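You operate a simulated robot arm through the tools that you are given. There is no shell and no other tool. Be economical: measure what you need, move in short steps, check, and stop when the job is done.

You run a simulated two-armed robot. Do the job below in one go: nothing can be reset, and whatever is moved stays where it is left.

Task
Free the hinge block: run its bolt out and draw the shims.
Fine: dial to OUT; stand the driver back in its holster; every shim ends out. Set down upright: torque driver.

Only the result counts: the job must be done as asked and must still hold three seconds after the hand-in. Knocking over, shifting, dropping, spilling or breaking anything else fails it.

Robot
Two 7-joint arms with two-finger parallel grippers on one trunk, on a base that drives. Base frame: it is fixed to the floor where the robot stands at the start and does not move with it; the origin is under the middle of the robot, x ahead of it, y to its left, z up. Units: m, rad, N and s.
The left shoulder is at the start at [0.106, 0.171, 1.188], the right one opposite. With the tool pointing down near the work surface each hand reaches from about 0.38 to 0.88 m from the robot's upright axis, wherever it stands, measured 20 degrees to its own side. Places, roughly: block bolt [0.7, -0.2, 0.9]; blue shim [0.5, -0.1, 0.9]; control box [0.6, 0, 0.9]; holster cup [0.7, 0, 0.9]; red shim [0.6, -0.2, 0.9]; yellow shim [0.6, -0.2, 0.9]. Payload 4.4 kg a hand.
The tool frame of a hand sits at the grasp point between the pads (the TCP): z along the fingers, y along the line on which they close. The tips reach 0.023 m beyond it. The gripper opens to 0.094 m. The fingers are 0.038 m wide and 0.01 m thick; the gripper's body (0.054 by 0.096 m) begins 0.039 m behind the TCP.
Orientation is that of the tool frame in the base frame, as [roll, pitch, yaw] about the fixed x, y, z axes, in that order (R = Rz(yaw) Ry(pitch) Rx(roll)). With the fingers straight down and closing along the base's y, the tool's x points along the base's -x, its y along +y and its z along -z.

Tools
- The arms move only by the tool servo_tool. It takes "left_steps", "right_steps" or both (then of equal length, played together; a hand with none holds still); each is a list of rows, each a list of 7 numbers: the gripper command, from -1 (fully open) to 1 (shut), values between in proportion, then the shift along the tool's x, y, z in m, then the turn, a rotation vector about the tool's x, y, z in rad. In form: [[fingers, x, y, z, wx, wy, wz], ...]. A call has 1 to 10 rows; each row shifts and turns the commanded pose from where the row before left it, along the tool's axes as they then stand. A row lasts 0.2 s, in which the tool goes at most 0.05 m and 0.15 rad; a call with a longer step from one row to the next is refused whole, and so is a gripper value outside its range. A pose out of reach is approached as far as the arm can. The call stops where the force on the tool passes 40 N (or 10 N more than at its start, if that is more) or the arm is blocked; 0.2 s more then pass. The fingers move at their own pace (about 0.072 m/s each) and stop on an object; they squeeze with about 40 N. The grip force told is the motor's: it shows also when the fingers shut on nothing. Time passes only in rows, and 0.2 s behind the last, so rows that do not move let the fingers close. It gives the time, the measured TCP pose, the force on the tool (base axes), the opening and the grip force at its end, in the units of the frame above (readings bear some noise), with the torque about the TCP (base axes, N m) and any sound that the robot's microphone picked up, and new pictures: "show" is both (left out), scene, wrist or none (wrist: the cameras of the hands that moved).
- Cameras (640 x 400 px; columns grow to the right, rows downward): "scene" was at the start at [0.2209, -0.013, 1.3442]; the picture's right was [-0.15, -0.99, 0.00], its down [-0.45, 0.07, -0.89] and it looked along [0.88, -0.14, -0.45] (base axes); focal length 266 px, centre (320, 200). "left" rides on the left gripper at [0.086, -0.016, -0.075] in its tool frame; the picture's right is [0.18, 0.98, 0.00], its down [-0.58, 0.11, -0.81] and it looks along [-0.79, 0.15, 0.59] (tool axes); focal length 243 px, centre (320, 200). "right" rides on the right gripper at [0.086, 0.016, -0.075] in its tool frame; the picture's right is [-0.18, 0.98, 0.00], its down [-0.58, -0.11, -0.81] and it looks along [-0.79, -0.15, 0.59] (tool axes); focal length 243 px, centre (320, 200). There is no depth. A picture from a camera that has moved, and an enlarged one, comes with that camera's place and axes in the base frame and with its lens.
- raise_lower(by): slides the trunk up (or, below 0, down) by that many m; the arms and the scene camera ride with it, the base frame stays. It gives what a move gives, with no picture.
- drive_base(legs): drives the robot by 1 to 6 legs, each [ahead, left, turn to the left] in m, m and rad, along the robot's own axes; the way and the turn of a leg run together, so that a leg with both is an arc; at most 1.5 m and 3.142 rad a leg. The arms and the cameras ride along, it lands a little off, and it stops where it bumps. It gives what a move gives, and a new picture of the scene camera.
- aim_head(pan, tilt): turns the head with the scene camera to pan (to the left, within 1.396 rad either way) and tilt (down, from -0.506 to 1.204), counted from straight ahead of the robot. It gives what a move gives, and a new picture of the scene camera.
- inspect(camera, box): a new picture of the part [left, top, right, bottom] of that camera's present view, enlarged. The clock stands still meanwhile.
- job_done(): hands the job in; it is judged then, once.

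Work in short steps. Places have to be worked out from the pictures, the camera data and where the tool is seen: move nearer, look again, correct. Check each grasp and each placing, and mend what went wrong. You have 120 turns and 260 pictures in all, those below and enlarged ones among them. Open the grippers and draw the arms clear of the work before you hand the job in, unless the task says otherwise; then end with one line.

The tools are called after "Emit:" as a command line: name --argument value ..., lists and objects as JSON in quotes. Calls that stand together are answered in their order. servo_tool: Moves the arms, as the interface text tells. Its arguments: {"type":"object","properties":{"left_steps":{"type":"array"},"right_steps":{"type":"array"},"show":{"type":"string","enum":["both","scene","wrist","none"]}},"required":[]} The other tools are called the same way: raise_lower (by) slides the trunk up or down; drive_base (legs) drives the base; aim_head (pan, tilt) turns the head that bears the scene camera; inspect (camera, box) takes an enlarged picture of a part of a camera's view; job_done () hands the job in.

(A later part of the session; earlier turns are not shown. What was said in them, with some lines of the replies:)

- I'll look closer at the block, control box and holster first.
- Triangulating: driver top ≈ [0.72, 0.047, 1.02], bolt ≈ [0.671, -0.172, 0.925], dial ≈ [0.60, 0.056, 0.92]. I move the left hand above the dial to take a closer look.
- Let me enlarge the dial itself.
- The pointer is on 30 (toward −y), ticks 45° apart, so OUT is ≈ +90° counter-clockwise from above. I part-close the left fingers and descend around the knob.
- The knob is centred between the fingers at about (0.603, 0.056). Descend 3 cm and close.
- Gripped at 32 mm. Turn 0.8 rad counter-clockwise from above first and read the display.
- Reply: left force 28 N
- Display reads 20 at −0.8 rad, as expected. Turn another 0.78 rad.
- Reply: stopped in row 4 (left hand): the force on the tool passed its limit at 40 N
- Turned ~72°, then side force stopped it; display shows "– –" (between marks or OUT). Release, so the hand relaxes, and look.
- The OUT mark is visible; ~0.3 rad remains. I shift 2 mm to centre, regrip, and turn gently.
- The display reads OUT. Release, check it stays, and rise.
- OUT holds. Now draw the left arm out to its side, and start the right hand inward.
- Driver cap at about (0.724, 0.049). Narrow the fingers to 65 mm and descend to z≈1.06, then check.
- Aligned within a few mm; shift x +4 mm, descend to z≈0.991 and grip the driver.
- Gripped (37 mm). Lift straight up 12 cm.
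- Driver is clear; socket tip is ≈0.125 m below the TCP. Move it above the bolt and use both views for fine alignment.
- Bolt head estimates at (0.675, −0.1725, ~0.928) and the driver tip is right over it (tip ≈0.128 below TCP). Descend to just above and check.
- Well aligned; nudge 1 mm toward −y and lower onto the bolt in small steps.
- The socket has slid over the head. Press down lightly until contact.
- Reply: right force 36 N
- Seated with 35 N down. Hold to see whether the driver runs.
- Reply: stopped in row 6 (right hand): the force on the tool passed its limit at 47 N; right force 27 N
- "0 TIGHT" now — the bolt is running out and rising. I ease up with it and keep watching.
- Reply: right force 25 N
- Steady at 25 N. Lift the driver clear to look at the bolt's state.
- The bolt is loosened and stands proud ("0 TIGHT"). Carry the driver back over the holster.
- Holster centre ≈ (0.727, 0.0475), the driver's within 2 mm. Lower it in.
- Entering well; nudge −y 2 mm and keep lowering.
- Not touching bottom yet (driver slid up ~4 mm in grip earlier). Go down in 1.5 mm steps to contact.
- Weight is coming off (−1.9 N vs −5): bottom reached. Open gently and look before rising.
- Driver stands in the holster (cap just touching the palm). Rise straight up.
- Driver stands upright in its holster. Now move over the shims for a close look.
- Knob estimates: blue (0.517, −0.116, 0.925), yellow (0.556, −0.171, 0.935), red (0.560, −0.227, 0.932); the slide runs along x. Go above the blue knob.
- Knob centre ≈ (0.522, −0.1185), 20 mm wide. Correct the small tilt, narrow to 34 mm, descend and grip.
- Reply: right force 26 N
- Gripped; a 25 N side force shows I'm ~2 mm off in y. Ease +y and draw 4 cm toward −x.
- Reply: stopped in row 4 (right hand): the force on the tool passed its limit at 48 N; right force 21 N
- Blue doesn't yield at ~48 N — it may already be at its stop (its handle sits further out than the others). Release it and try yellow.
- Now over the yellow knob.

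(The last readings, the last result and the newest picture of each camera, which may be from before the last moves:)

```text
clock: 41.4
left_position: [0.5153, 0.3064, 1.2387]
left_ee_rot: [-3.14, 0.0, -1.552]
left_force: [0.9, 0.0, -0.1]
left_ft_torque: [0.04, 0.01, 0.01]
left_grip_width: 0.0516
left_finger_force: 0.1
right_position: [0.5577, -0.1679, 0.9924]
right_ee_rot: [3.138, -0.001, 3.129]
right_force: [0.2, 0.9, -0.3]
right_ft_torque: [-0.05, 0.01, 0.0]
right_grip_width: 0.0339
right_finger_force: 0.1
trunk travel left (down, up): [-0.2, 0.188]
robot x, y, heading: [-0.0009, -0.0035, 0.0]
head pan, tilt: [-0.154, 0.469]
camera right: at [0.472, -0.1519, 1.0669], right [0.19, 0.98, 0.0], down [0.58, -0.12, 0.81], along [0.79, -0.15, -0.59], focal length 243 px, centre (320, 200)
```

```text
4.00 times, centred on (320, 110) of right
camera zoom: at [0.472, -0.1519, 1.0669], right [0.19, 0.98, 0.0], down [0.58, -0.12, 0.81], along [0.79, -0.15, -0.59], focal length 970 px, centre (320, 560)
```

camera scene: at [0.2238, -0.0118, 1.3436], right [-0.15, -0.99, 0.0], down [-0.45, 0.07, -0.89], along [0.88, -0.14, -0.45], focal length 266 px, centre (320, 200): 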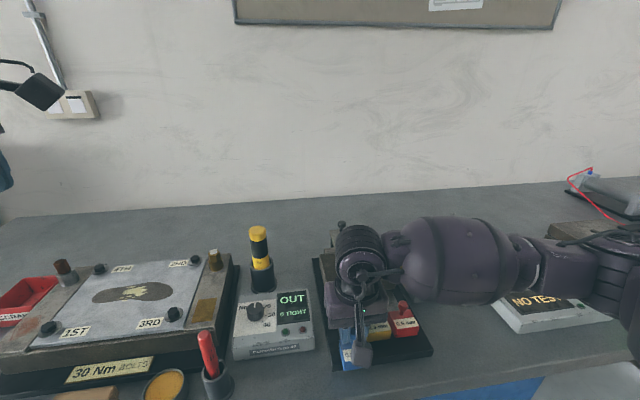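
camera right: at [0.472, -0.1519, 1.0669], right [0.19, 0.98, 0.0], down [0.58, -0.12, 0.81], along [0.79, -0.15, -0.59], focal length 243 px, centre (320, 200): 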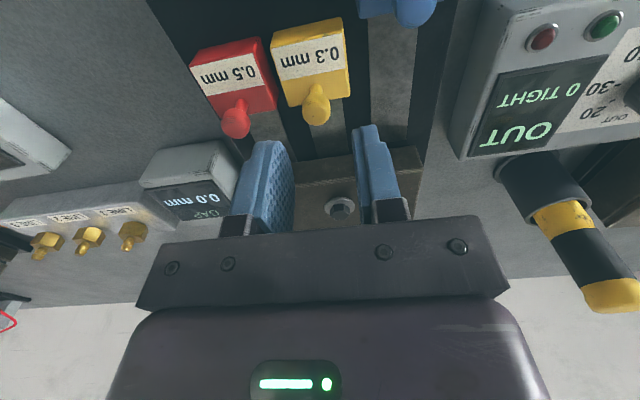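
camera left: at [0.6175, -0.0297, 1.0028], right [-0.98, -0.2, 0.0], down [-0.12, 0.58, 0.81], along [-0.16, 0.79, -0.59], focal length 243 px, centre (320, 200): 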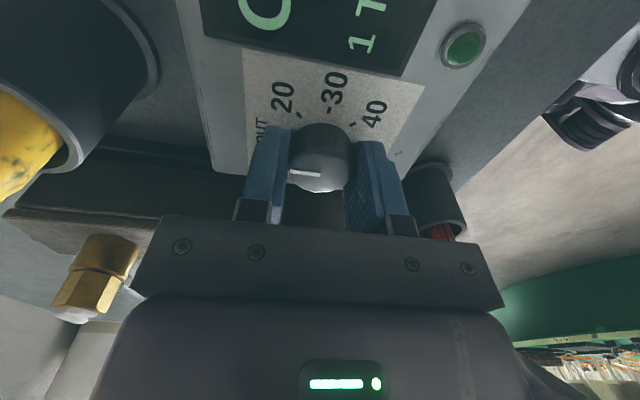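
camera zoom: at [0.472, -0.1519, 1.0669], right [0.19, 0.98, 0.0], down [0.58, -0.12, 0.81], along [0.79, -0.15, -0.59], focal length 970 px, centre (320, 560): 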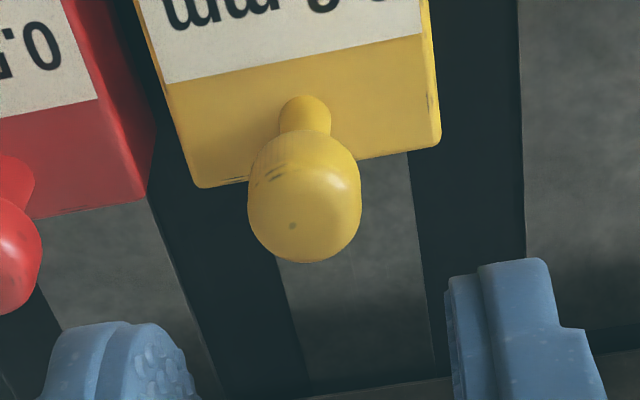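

Yellow knob ≈ (0.566, −0.1705). Descend and grip.

Emit:
servo_tool --right_steps '[[0.3, -0.004, -0.0025, 0.02, 0, 0, -0.012], [0.3, -0.004, 0, 0.02, 0, 0, 0], [0.3, 0, 0, 0.02, 0, 0, 0], [0.3, 0, 0, 0, 0, 0, 0], [0.8, 0, 0, 0, 0, 0, 0], [0.8, 0, 0, 0, 0, 0, 0]]' --show "wrist"

```text
clock: 42.8
left_position: [0.5148, 0.3075, 1.2392]
left_ee_rot: [-3.14, 0.002, -1.554]
left_force: [-0.8, 0.3, -0.5]
left_ft_torque: [0.01, 0.02, -0.02]
left_grip_width: 0.0519
left_finger_force: 0.1
right_position: [0.5651, -0.1704, 0.9314]
right_ee_rot: [3.137, -0.002, -3.141]
right_force: [-0.4, 7.9, -1.8]
right_ft_torque: [0.09, -0.55, 0.03]
right_grip_width: 0.0178
right_finger_force: 45.4
trunk travel left (down, up): [-0.2, 0.188]
robot x, y, heading: [-0.0015, 0.0005, -0.001]
head pan, tilt: [-0.154, 0.469]
camera right: at [0.4793, -0.1557, 1.0066], right [0.18, 0.98, 0.0], down [0.58, -0.11, 0.81], along [0.79, -0.14, -0.59], focal length 243 px, centre (320, 200)
```

right: 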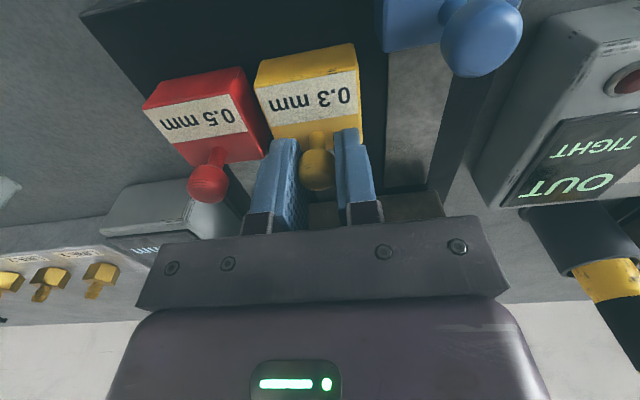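

Good grip. Pull yellow toward −x gently.

Emit:
servo_tool --right_steps '[[0.8, 0.004, 0, 0, 0, 0, 0], [0.8, 0.004, 0, 0, 0, 0, 0], [0.8, 0.004, 0, 0, 0, 0, 0], [0.8, 0.004, 0, 0, 0, 0, 0], [0.8, 0.004, 0, 0, 0, 0, 0], [0.8, 0, 0, 0, 0, 0, 0]]' --show "wrist"

```text
clock: 44.2
left_position: [0.5159, 0.3077, 1.2364]
left_ee_rot: [-3.14, 0.0, -1.555]
left_force: [0.0, -0.7, 0.6]
left_ft_torque: [0.06, -0.01, 0.0]
left_grip_width: 0.0516
left_finger_force: 0.1
right_position: [0.5447, -0.1724, 0.9315]
right_ee_rot: [3.139, -0.003, -3.139]
right_force: [-1.8, 12.9, -16.4]
right_ft_torque: [0.07, -1.11, -0.11]
right_grip_width: 0.0177
right_finger_force: 45.3
trunk travel left (down, up): [-0.2, 0.188]
robot x, y, heading: [-0.0036, -0.0006, 0.002]
head pan, tilt: [-0.154, 0.469]
camera right: at [0.4588, -0.1555, 1.0068], right [0.18, 0.98, 0.0], down [0.58, -0.11, 0.8], along [0.79, -0.15, -0.6], focal length 243 px, centre (320, 200)
```

right: 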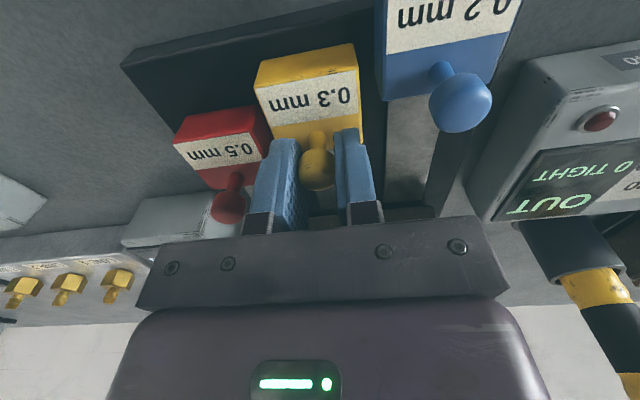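

Yellow slides (2 cm so far) — blue is indeed already at its out stop. Continue pulling.

Emit:
servo_tool --right_steps '[[0.8, 0.004, 0.001, 0.001, 0, 0, 0], [0.8, 0.004, 0, 0, 0, 0, 0], [0.8, 0.004, 0, 0, 0, 0, 0], [0.8, 0.004, 0, 0, 0, 0, 0], [0.8, 0.004, 0, 0, 0, 0, 0], [0.8, 0.004, 0, 0, 0, 0, 0], [0.8, 0.004, 0, 0, 0, 0, 0]]' --show "both"

```text
clock: 45.8
left_position: [0.5181, 0.3077, 1.2365]
left_ee_rot: [3.141, 0.0, -1.553]
left_force: [0.9, 0.1, 0.4]
left_ft_torque: [-0.02, 0.0, -0.01]
left_grip_width: 0.0518
left_finger_force: 0.0
right_position: [0.5212, -0.1717, 0.9326]
right_ee_rot: [3.139, -0.001, 3.141]
right_force: [23.9, 14.4, -24.9]
right_ft_torque: [0.07, 0.34, -0.09]
right_grip_width: 0.0178
right_finger_force: 44.8
trunk travel left (down, up): [-0.2, 0.188]
robot x, y, heading: [0.0019, -0.0009, -0.0]
head pan, tilt: [-0.154, 0.469]
camera scene: at [0.2259, -0.0116, 1.3432], right [-0.15, -0.99, 0.0], down [-0.45, 0.07, -0.89], along [0.88, -0.14, -0.45], focal length 266 px, centre (320, 200)
camera right: at [0.435, -0.1553, 1.0066], right [0.19, 0.98, 0.0], down [0.58, -0.11, 0.81], along [0.79, -0.15, -0.59], focal length 243 px, centre (320, 200)
```

scene: 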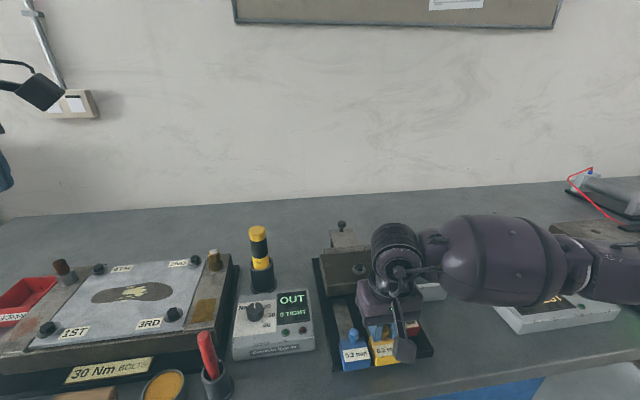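
right: 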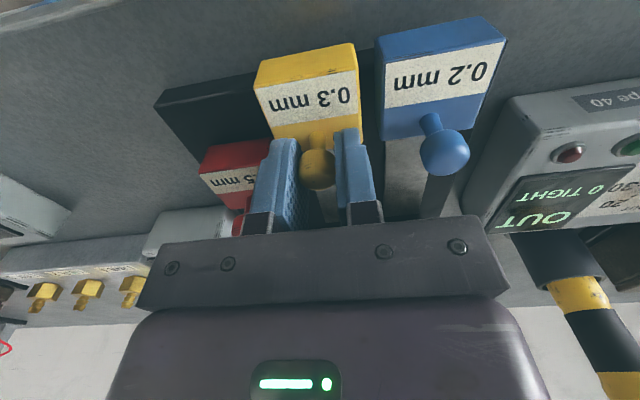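

Yellow is flush with blue and at its stop. Release, rise, move above red.

Emit:
servo_tool --right_steps '[[0.4, 0, 0, 0, 0, 0, 0], [0.28, 0, 0, 0, 0, 0, 0], [0.28, 0, 0, -0.03, 0, 0, 0], [0.28, 0, 0, -0.035, 0, 0, 0], [0.28, -0.022, -0.027, 0, 0, 0, 0], [0.28, -0.022, -0.027, 0, 0, 0, 0], [0.28, 0, 0, 0, 0, 0, 0]]' --show "wrist"

Emit:
inspect --camera "right" --box '[240, 60, 400, 160]'

```text
clock: 47.4
left_position: [0.515, 0.3061, 1.2385]
left_ee_rot: [-3.14, 0.0, -1.555]
left_force: [0.5, -0.5, -1.6]
left_ft_torque: [0.0, -0.03, 0.01]
left_grip_width: 0.0519
left_finger_force: 0.1
right_position: [0.5612, -0.2273, 0.9952]
right_ee_rot: [3.138, -0.002, -3.139]
right_force: [0.8, -0.3, 0.7]
right_ft_torque: [0.0, -0.01, -0.02]
right_grip_width: 0.034
right_finger_force: 0.0
trunk travel left (down, up): [-0.2, 0.188]
robot x, y, heading: [0.0009, 0.0004, 0.005]
head pan, tilt: [-0.154, 0.469]
camera right: at [0.4755, -0.2111, 1.07], right [0.18, 0.98, 0.0], down [0.58, -0.11, 0.81], along [0.79, -0.15, -0.59], focal length 243 px, centre (320, 200)
```

right: 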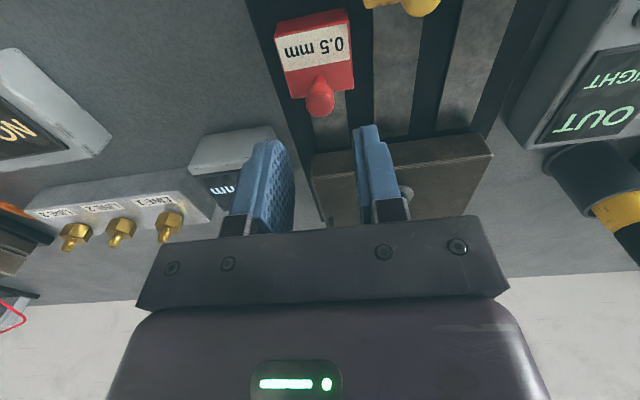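

```text
4.00 times, centred on (320, 110) of right
camera zoom: at [0.4755, -0.2111, 1.07], right [0.18, 0.98, 0.0], down [0.58, -0.11, 0.81], along [0.79, -0.15, -0.59], focal length 970 px, centre (320, 560)
```

zoom: 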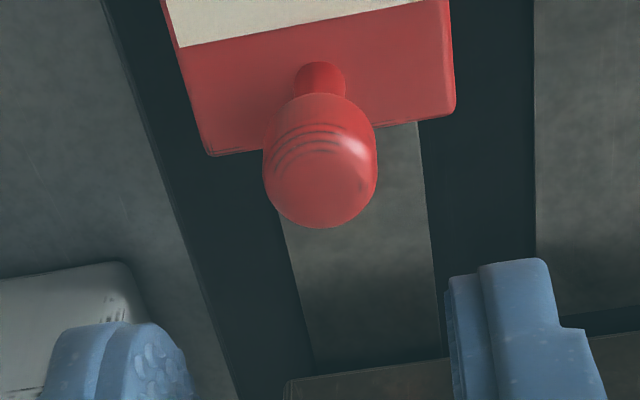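

Red knob ≈ (0.565, −0.227). Descend and grip.

Emit:
servo_tool --right_steps '[[0.3, -0.004, 0.0005, 0.022, 0, 0, 0], [0.3, 0, 0, 0.021, 0, 0, 0], [0.3, 0, 0, 0.02, 0, 0, 0], [0.3, 0, 0, 0, 0, 0, 0], [0.8, 0, 0, 0, 0, 0, 0], [0.8, 0, 0, 0, 0, 0, 0], [0.8, 0, 0, 0, 0, 0, 0]]' --show "wrist"

```text
clock: 49.0
left_position: [0.5153, 0.3066, 1.2378]
left_ee_rot: [3.141, 0.0, -1.555]
left_force: [0.1, -0.3, 0.1]
left_ft_torque: [0.04, 0.0, 0.01]
left_grip_width: 0.0518
left_finger_force: 0.1
right_position: [0.5642, -0.2261, 0.9313]
right_ee_rot: [3.136, -0.002, -3.14]
right_force: [-1.3, 3.5, -3.0]
right_ft_torque: [0.14, -0.85, -0.02]
right_grip_width: 0.0179
right_finger_force: 44.8
trunk travel left (down, up): [-0.2, 0.188]
robot x, y, heading: [0.0008, 0.0003, -0.001]
head pan, tilt: [-0.154, 0.469]
camera right: at [0.4787, -0.2106, 1.0069], right [0.18, 0.98, 0.0], down [0.58, -0.11, 0.81], along [0.79, -0.14, -0.59], focal length 243 px, centre (320, 200)
```

right: 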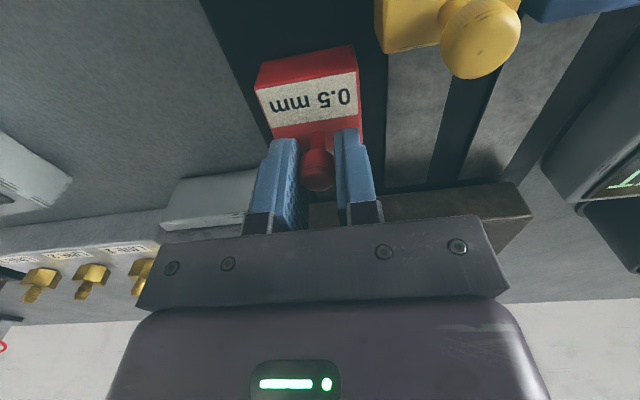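

Pull red in small steps.

Emit:
servo_tool --right_steps '[[0.8, 0.004, 0, 0, 0, 0, 0], [0.8, 0.005, 0, 0, 0, 0, 0], [0.8, 0.005, 0, 0, 0, 0, 0], [0.8, 0.005, 0, 0, 0, 0, 0], [0.8, 0.005, 0, 0, 0, 0, 0], [0.8, 0.005, 0, 0, 0, 0, 0], [0.8, 0.005, 0, 0, 0, 0, 0], [0.8, 0.005, 0, 0, 0, 0, 0], [0.8, 0.005, 0, 0, 0, 0, 0]]' --show "wrist"

```text
clock: 51.0
left_position: [0.5149, 0.3065, 1.238]
left_ee_rot: [3.14, 0.001, -1.556]
left_force: [-0.2, -0.2, 0.4]
left_ft_torque: [0.01, -0.01, 0.01]
left_grip_width: 0.0516
left_finger_force: 0.0
right_position: [0.5203, -0.2269, 0.9321]
right_ee_rot: [3.138, -0.004, -3.14]
right_force: [-1.9, 1.8, -19.9]
right_ft_torque: [0.02, 0.63, -0.04]
right_grip_width: 0.0175
right_finger_force: 44.8
trunk travel left (down, up): [-0.2, 0.188]
robot x, y, heading: [0.0019, 0.0013, -0.001]
head pan, tilt: [-0.154, 0.469]
camera right: at [0.4354, -0.2106, 1.0073], right [0.18, 0.98, 0.0], down [0.59, -0.11, 0.8], along [0.79, -0.14, -0.6], focal length 243 px, centre (320, 200)
```

right: 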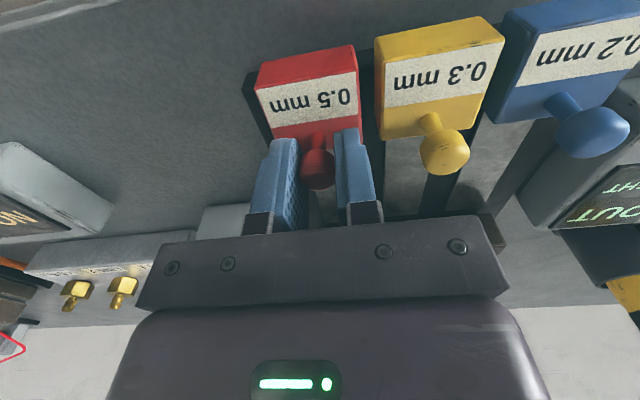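

Nearly flush; pull a bit more to feel the stop.

Emit:
servo_tool --right_steps '[[0.8, 0.003, 0, 0.001, 0, 0, 0], [0.8, 0.003, 0, 0, 0, 0, 0], [0.8, 0.002, 0, 0, 0, 0, 0], [0.8, 0, 0, 0, 0, 0, 0]]' --show "none"

```text
clock: 52.1
left_position: [0.5165, 0.3065, 1.2375]
left_ee_rot: [-3.141, 0.0, -1.55]
left_force: [0.0, -0.3, 0.6]
left_ft_torque: [0.03, 0.02, -0.04]
left_grip_width: 0.0517
left_finger_force: 0.1
right_position: [0.5193, -0.2264, 0.9323]
right_ee_rot: [3.137, 0.011, 3.137]
right_force: [13.7, 0.6, -13.4]
right_ft_torque: [-0.01, -1.01, -0.23]
right_grip_width: 0.0175
right_finger_force: 44.8
trunk travel left (down, up): [-0.2, 0.188]
robot x, y, heading: [-0.0024, 0.0003, 0.001]
head pan, tilt: [-0.154, 0.469]
stopped in row 4 (right hand): the force on the tool passed its limit at 41 N (the readings are from after the stop); the commanded pose is now the measured one
```

Red hit its stop. Release, rise and check all three.

Emit:
servo_tool --right_steps '[[0.4, 0, 0, 0, 0, 0, 0], [0.28, 0, 0, 0, 0, 0, 0], [0.28, 0, 0, -0.03, 0, 0.011, 0], [0.28, 0, 0, -0.04, 0, 0, 0], [0.0, 0, -0.03, -0.04, 0, 0, 0], [-0.5, 0.01, -0.04, -0.02, 0, 0, 0], [-1, 0.01, -0.04, -0.02, 0, 0, 0], [-1, 0.01, -0.04, -0.02, 0, 0, 0], [-1, 0.01, -0.02, -0.04, 0, 0, 0]]' --show "scene"

Emit:
inspect --camera "scene" --box '[220, 220, 460, 380]'

```text
clock: 54.1
left_position: [0.513, 0.3072, 1.2392]
left_ee_rot: [-3.137, -0.001, -1.553]
left_force: [-1.1, 0.9, -0.7]
left_ft_torque: [-0.01, -0.01, 0.01]
left_grip_width: 0.0517
left_finger_force: 0.0
right_position: [0.4776, -0.397, 1.1461]
right_ee_rot: [3.137, -0.003, -3.141]
right_force: [-0.4, -0.4, -0.8]
right_ft_torque: [0.0, 0.0, -0.02]
right_grip_width: 0.0942
right_finger_force: 0.1
trunk travel left (down, up): [-0.2, 0.188]
robot x, y, heading: [-0.0002, -0.0036, 0.005]
head pan, tilt: [-0.154, 0.469]
camera scene: at [0.2209, -0.0121, 1.3445], right [-0.15, -0.99, 0.0], down [-0.45, 0.07, -0.89], along [0.88, -0.14, -0.45], focal length 266 px, centre (320, 200)
```

scene: 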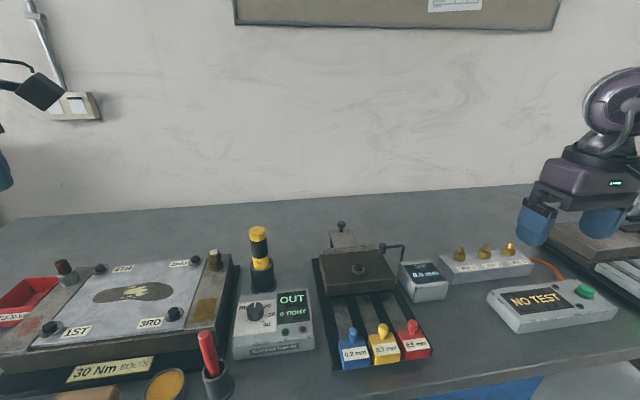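

```text
2.50 times, centred on (340, 300) of scene
camera zoom: at [0.2209, -0.0121, 1.3445], right [-0.15, -0.99, 0.0], down [-0.45, 0.07, -0.89], along [0.88, -0.14, -0.45], focal length 665 px, centre (270, -50)
```

zoom: 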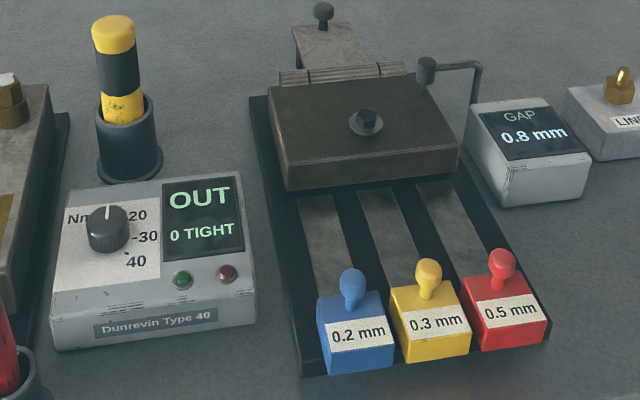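

All three shims are flush at their out stops, the gap gauge moved to 0.8 mm (0.3+0.5 removed), dial OUT, 0 TIGHT, driver upright. Open the left gripper and lift the right hand a little before handing in.

Emit:
servo_tool --left_steps '[[-1, 0, 0, 0, 0, 0, 0], [-1, 0, 0, 0, 0, 0, 0], [-1, 0, 0, 0, 0, 0, 0]]' --right_steps '[[-1, 0, 0, -0.03, 0, 0, 0], [-1, 0, 0, -0.03, 0, 0, 0], [-1, 0, 0, 0, 0, 0, 0]]' --show "scene"

```text
clock: 54.9
left_position: [0.5149, 0.3066, 1.2384]
left_ee_rot: [-3.139, -0.002, -1.552]
left_force: [-0.6, -0.3, 0.2]
left_ft_torque: [0.01, -0.04, 0.02]
left_grip_width: 0.0942
left_finger_force: 0.1
right_position: [0.4795, -0.3961, 1.2041]
right_ee_rot: [3.137, -0.003, 3.139]
right_force: [0.2, -0.3, -0.5]
right_ft_torque: [-0.01, 0.03, -0.02]
right_grip_width: 0.094
right_finger_force: 0.0
trunk travel left (down, up): [-0.2, 0.188]
robot x, y, heading: [-0.0004, -0.0032, 0.002]
head pan, tilt: [-0.154, 0.469]
camera scene: at [0.2218, -0.0127, 1.3442], right [-0.15, -0.99, 0.0], down [-0.45, 0.07, -0.89], along [0.88, -0.14, -0.45], focal length 266 px, centre (320, 200)
```

scene: 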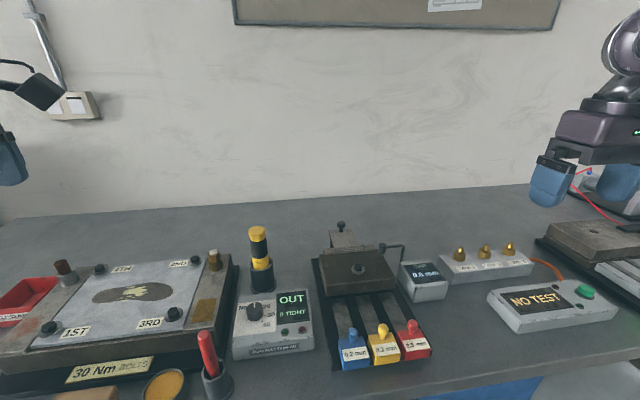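

Everything is in place; handing in.

Emit:
job_done

```text
The job is handed in.
```

The job is handed in: the dial is at OUT, the bolt has been run loose (box reads 0 TIGHT), all three shims are out at their stops, and the driver stands upright in its holster.
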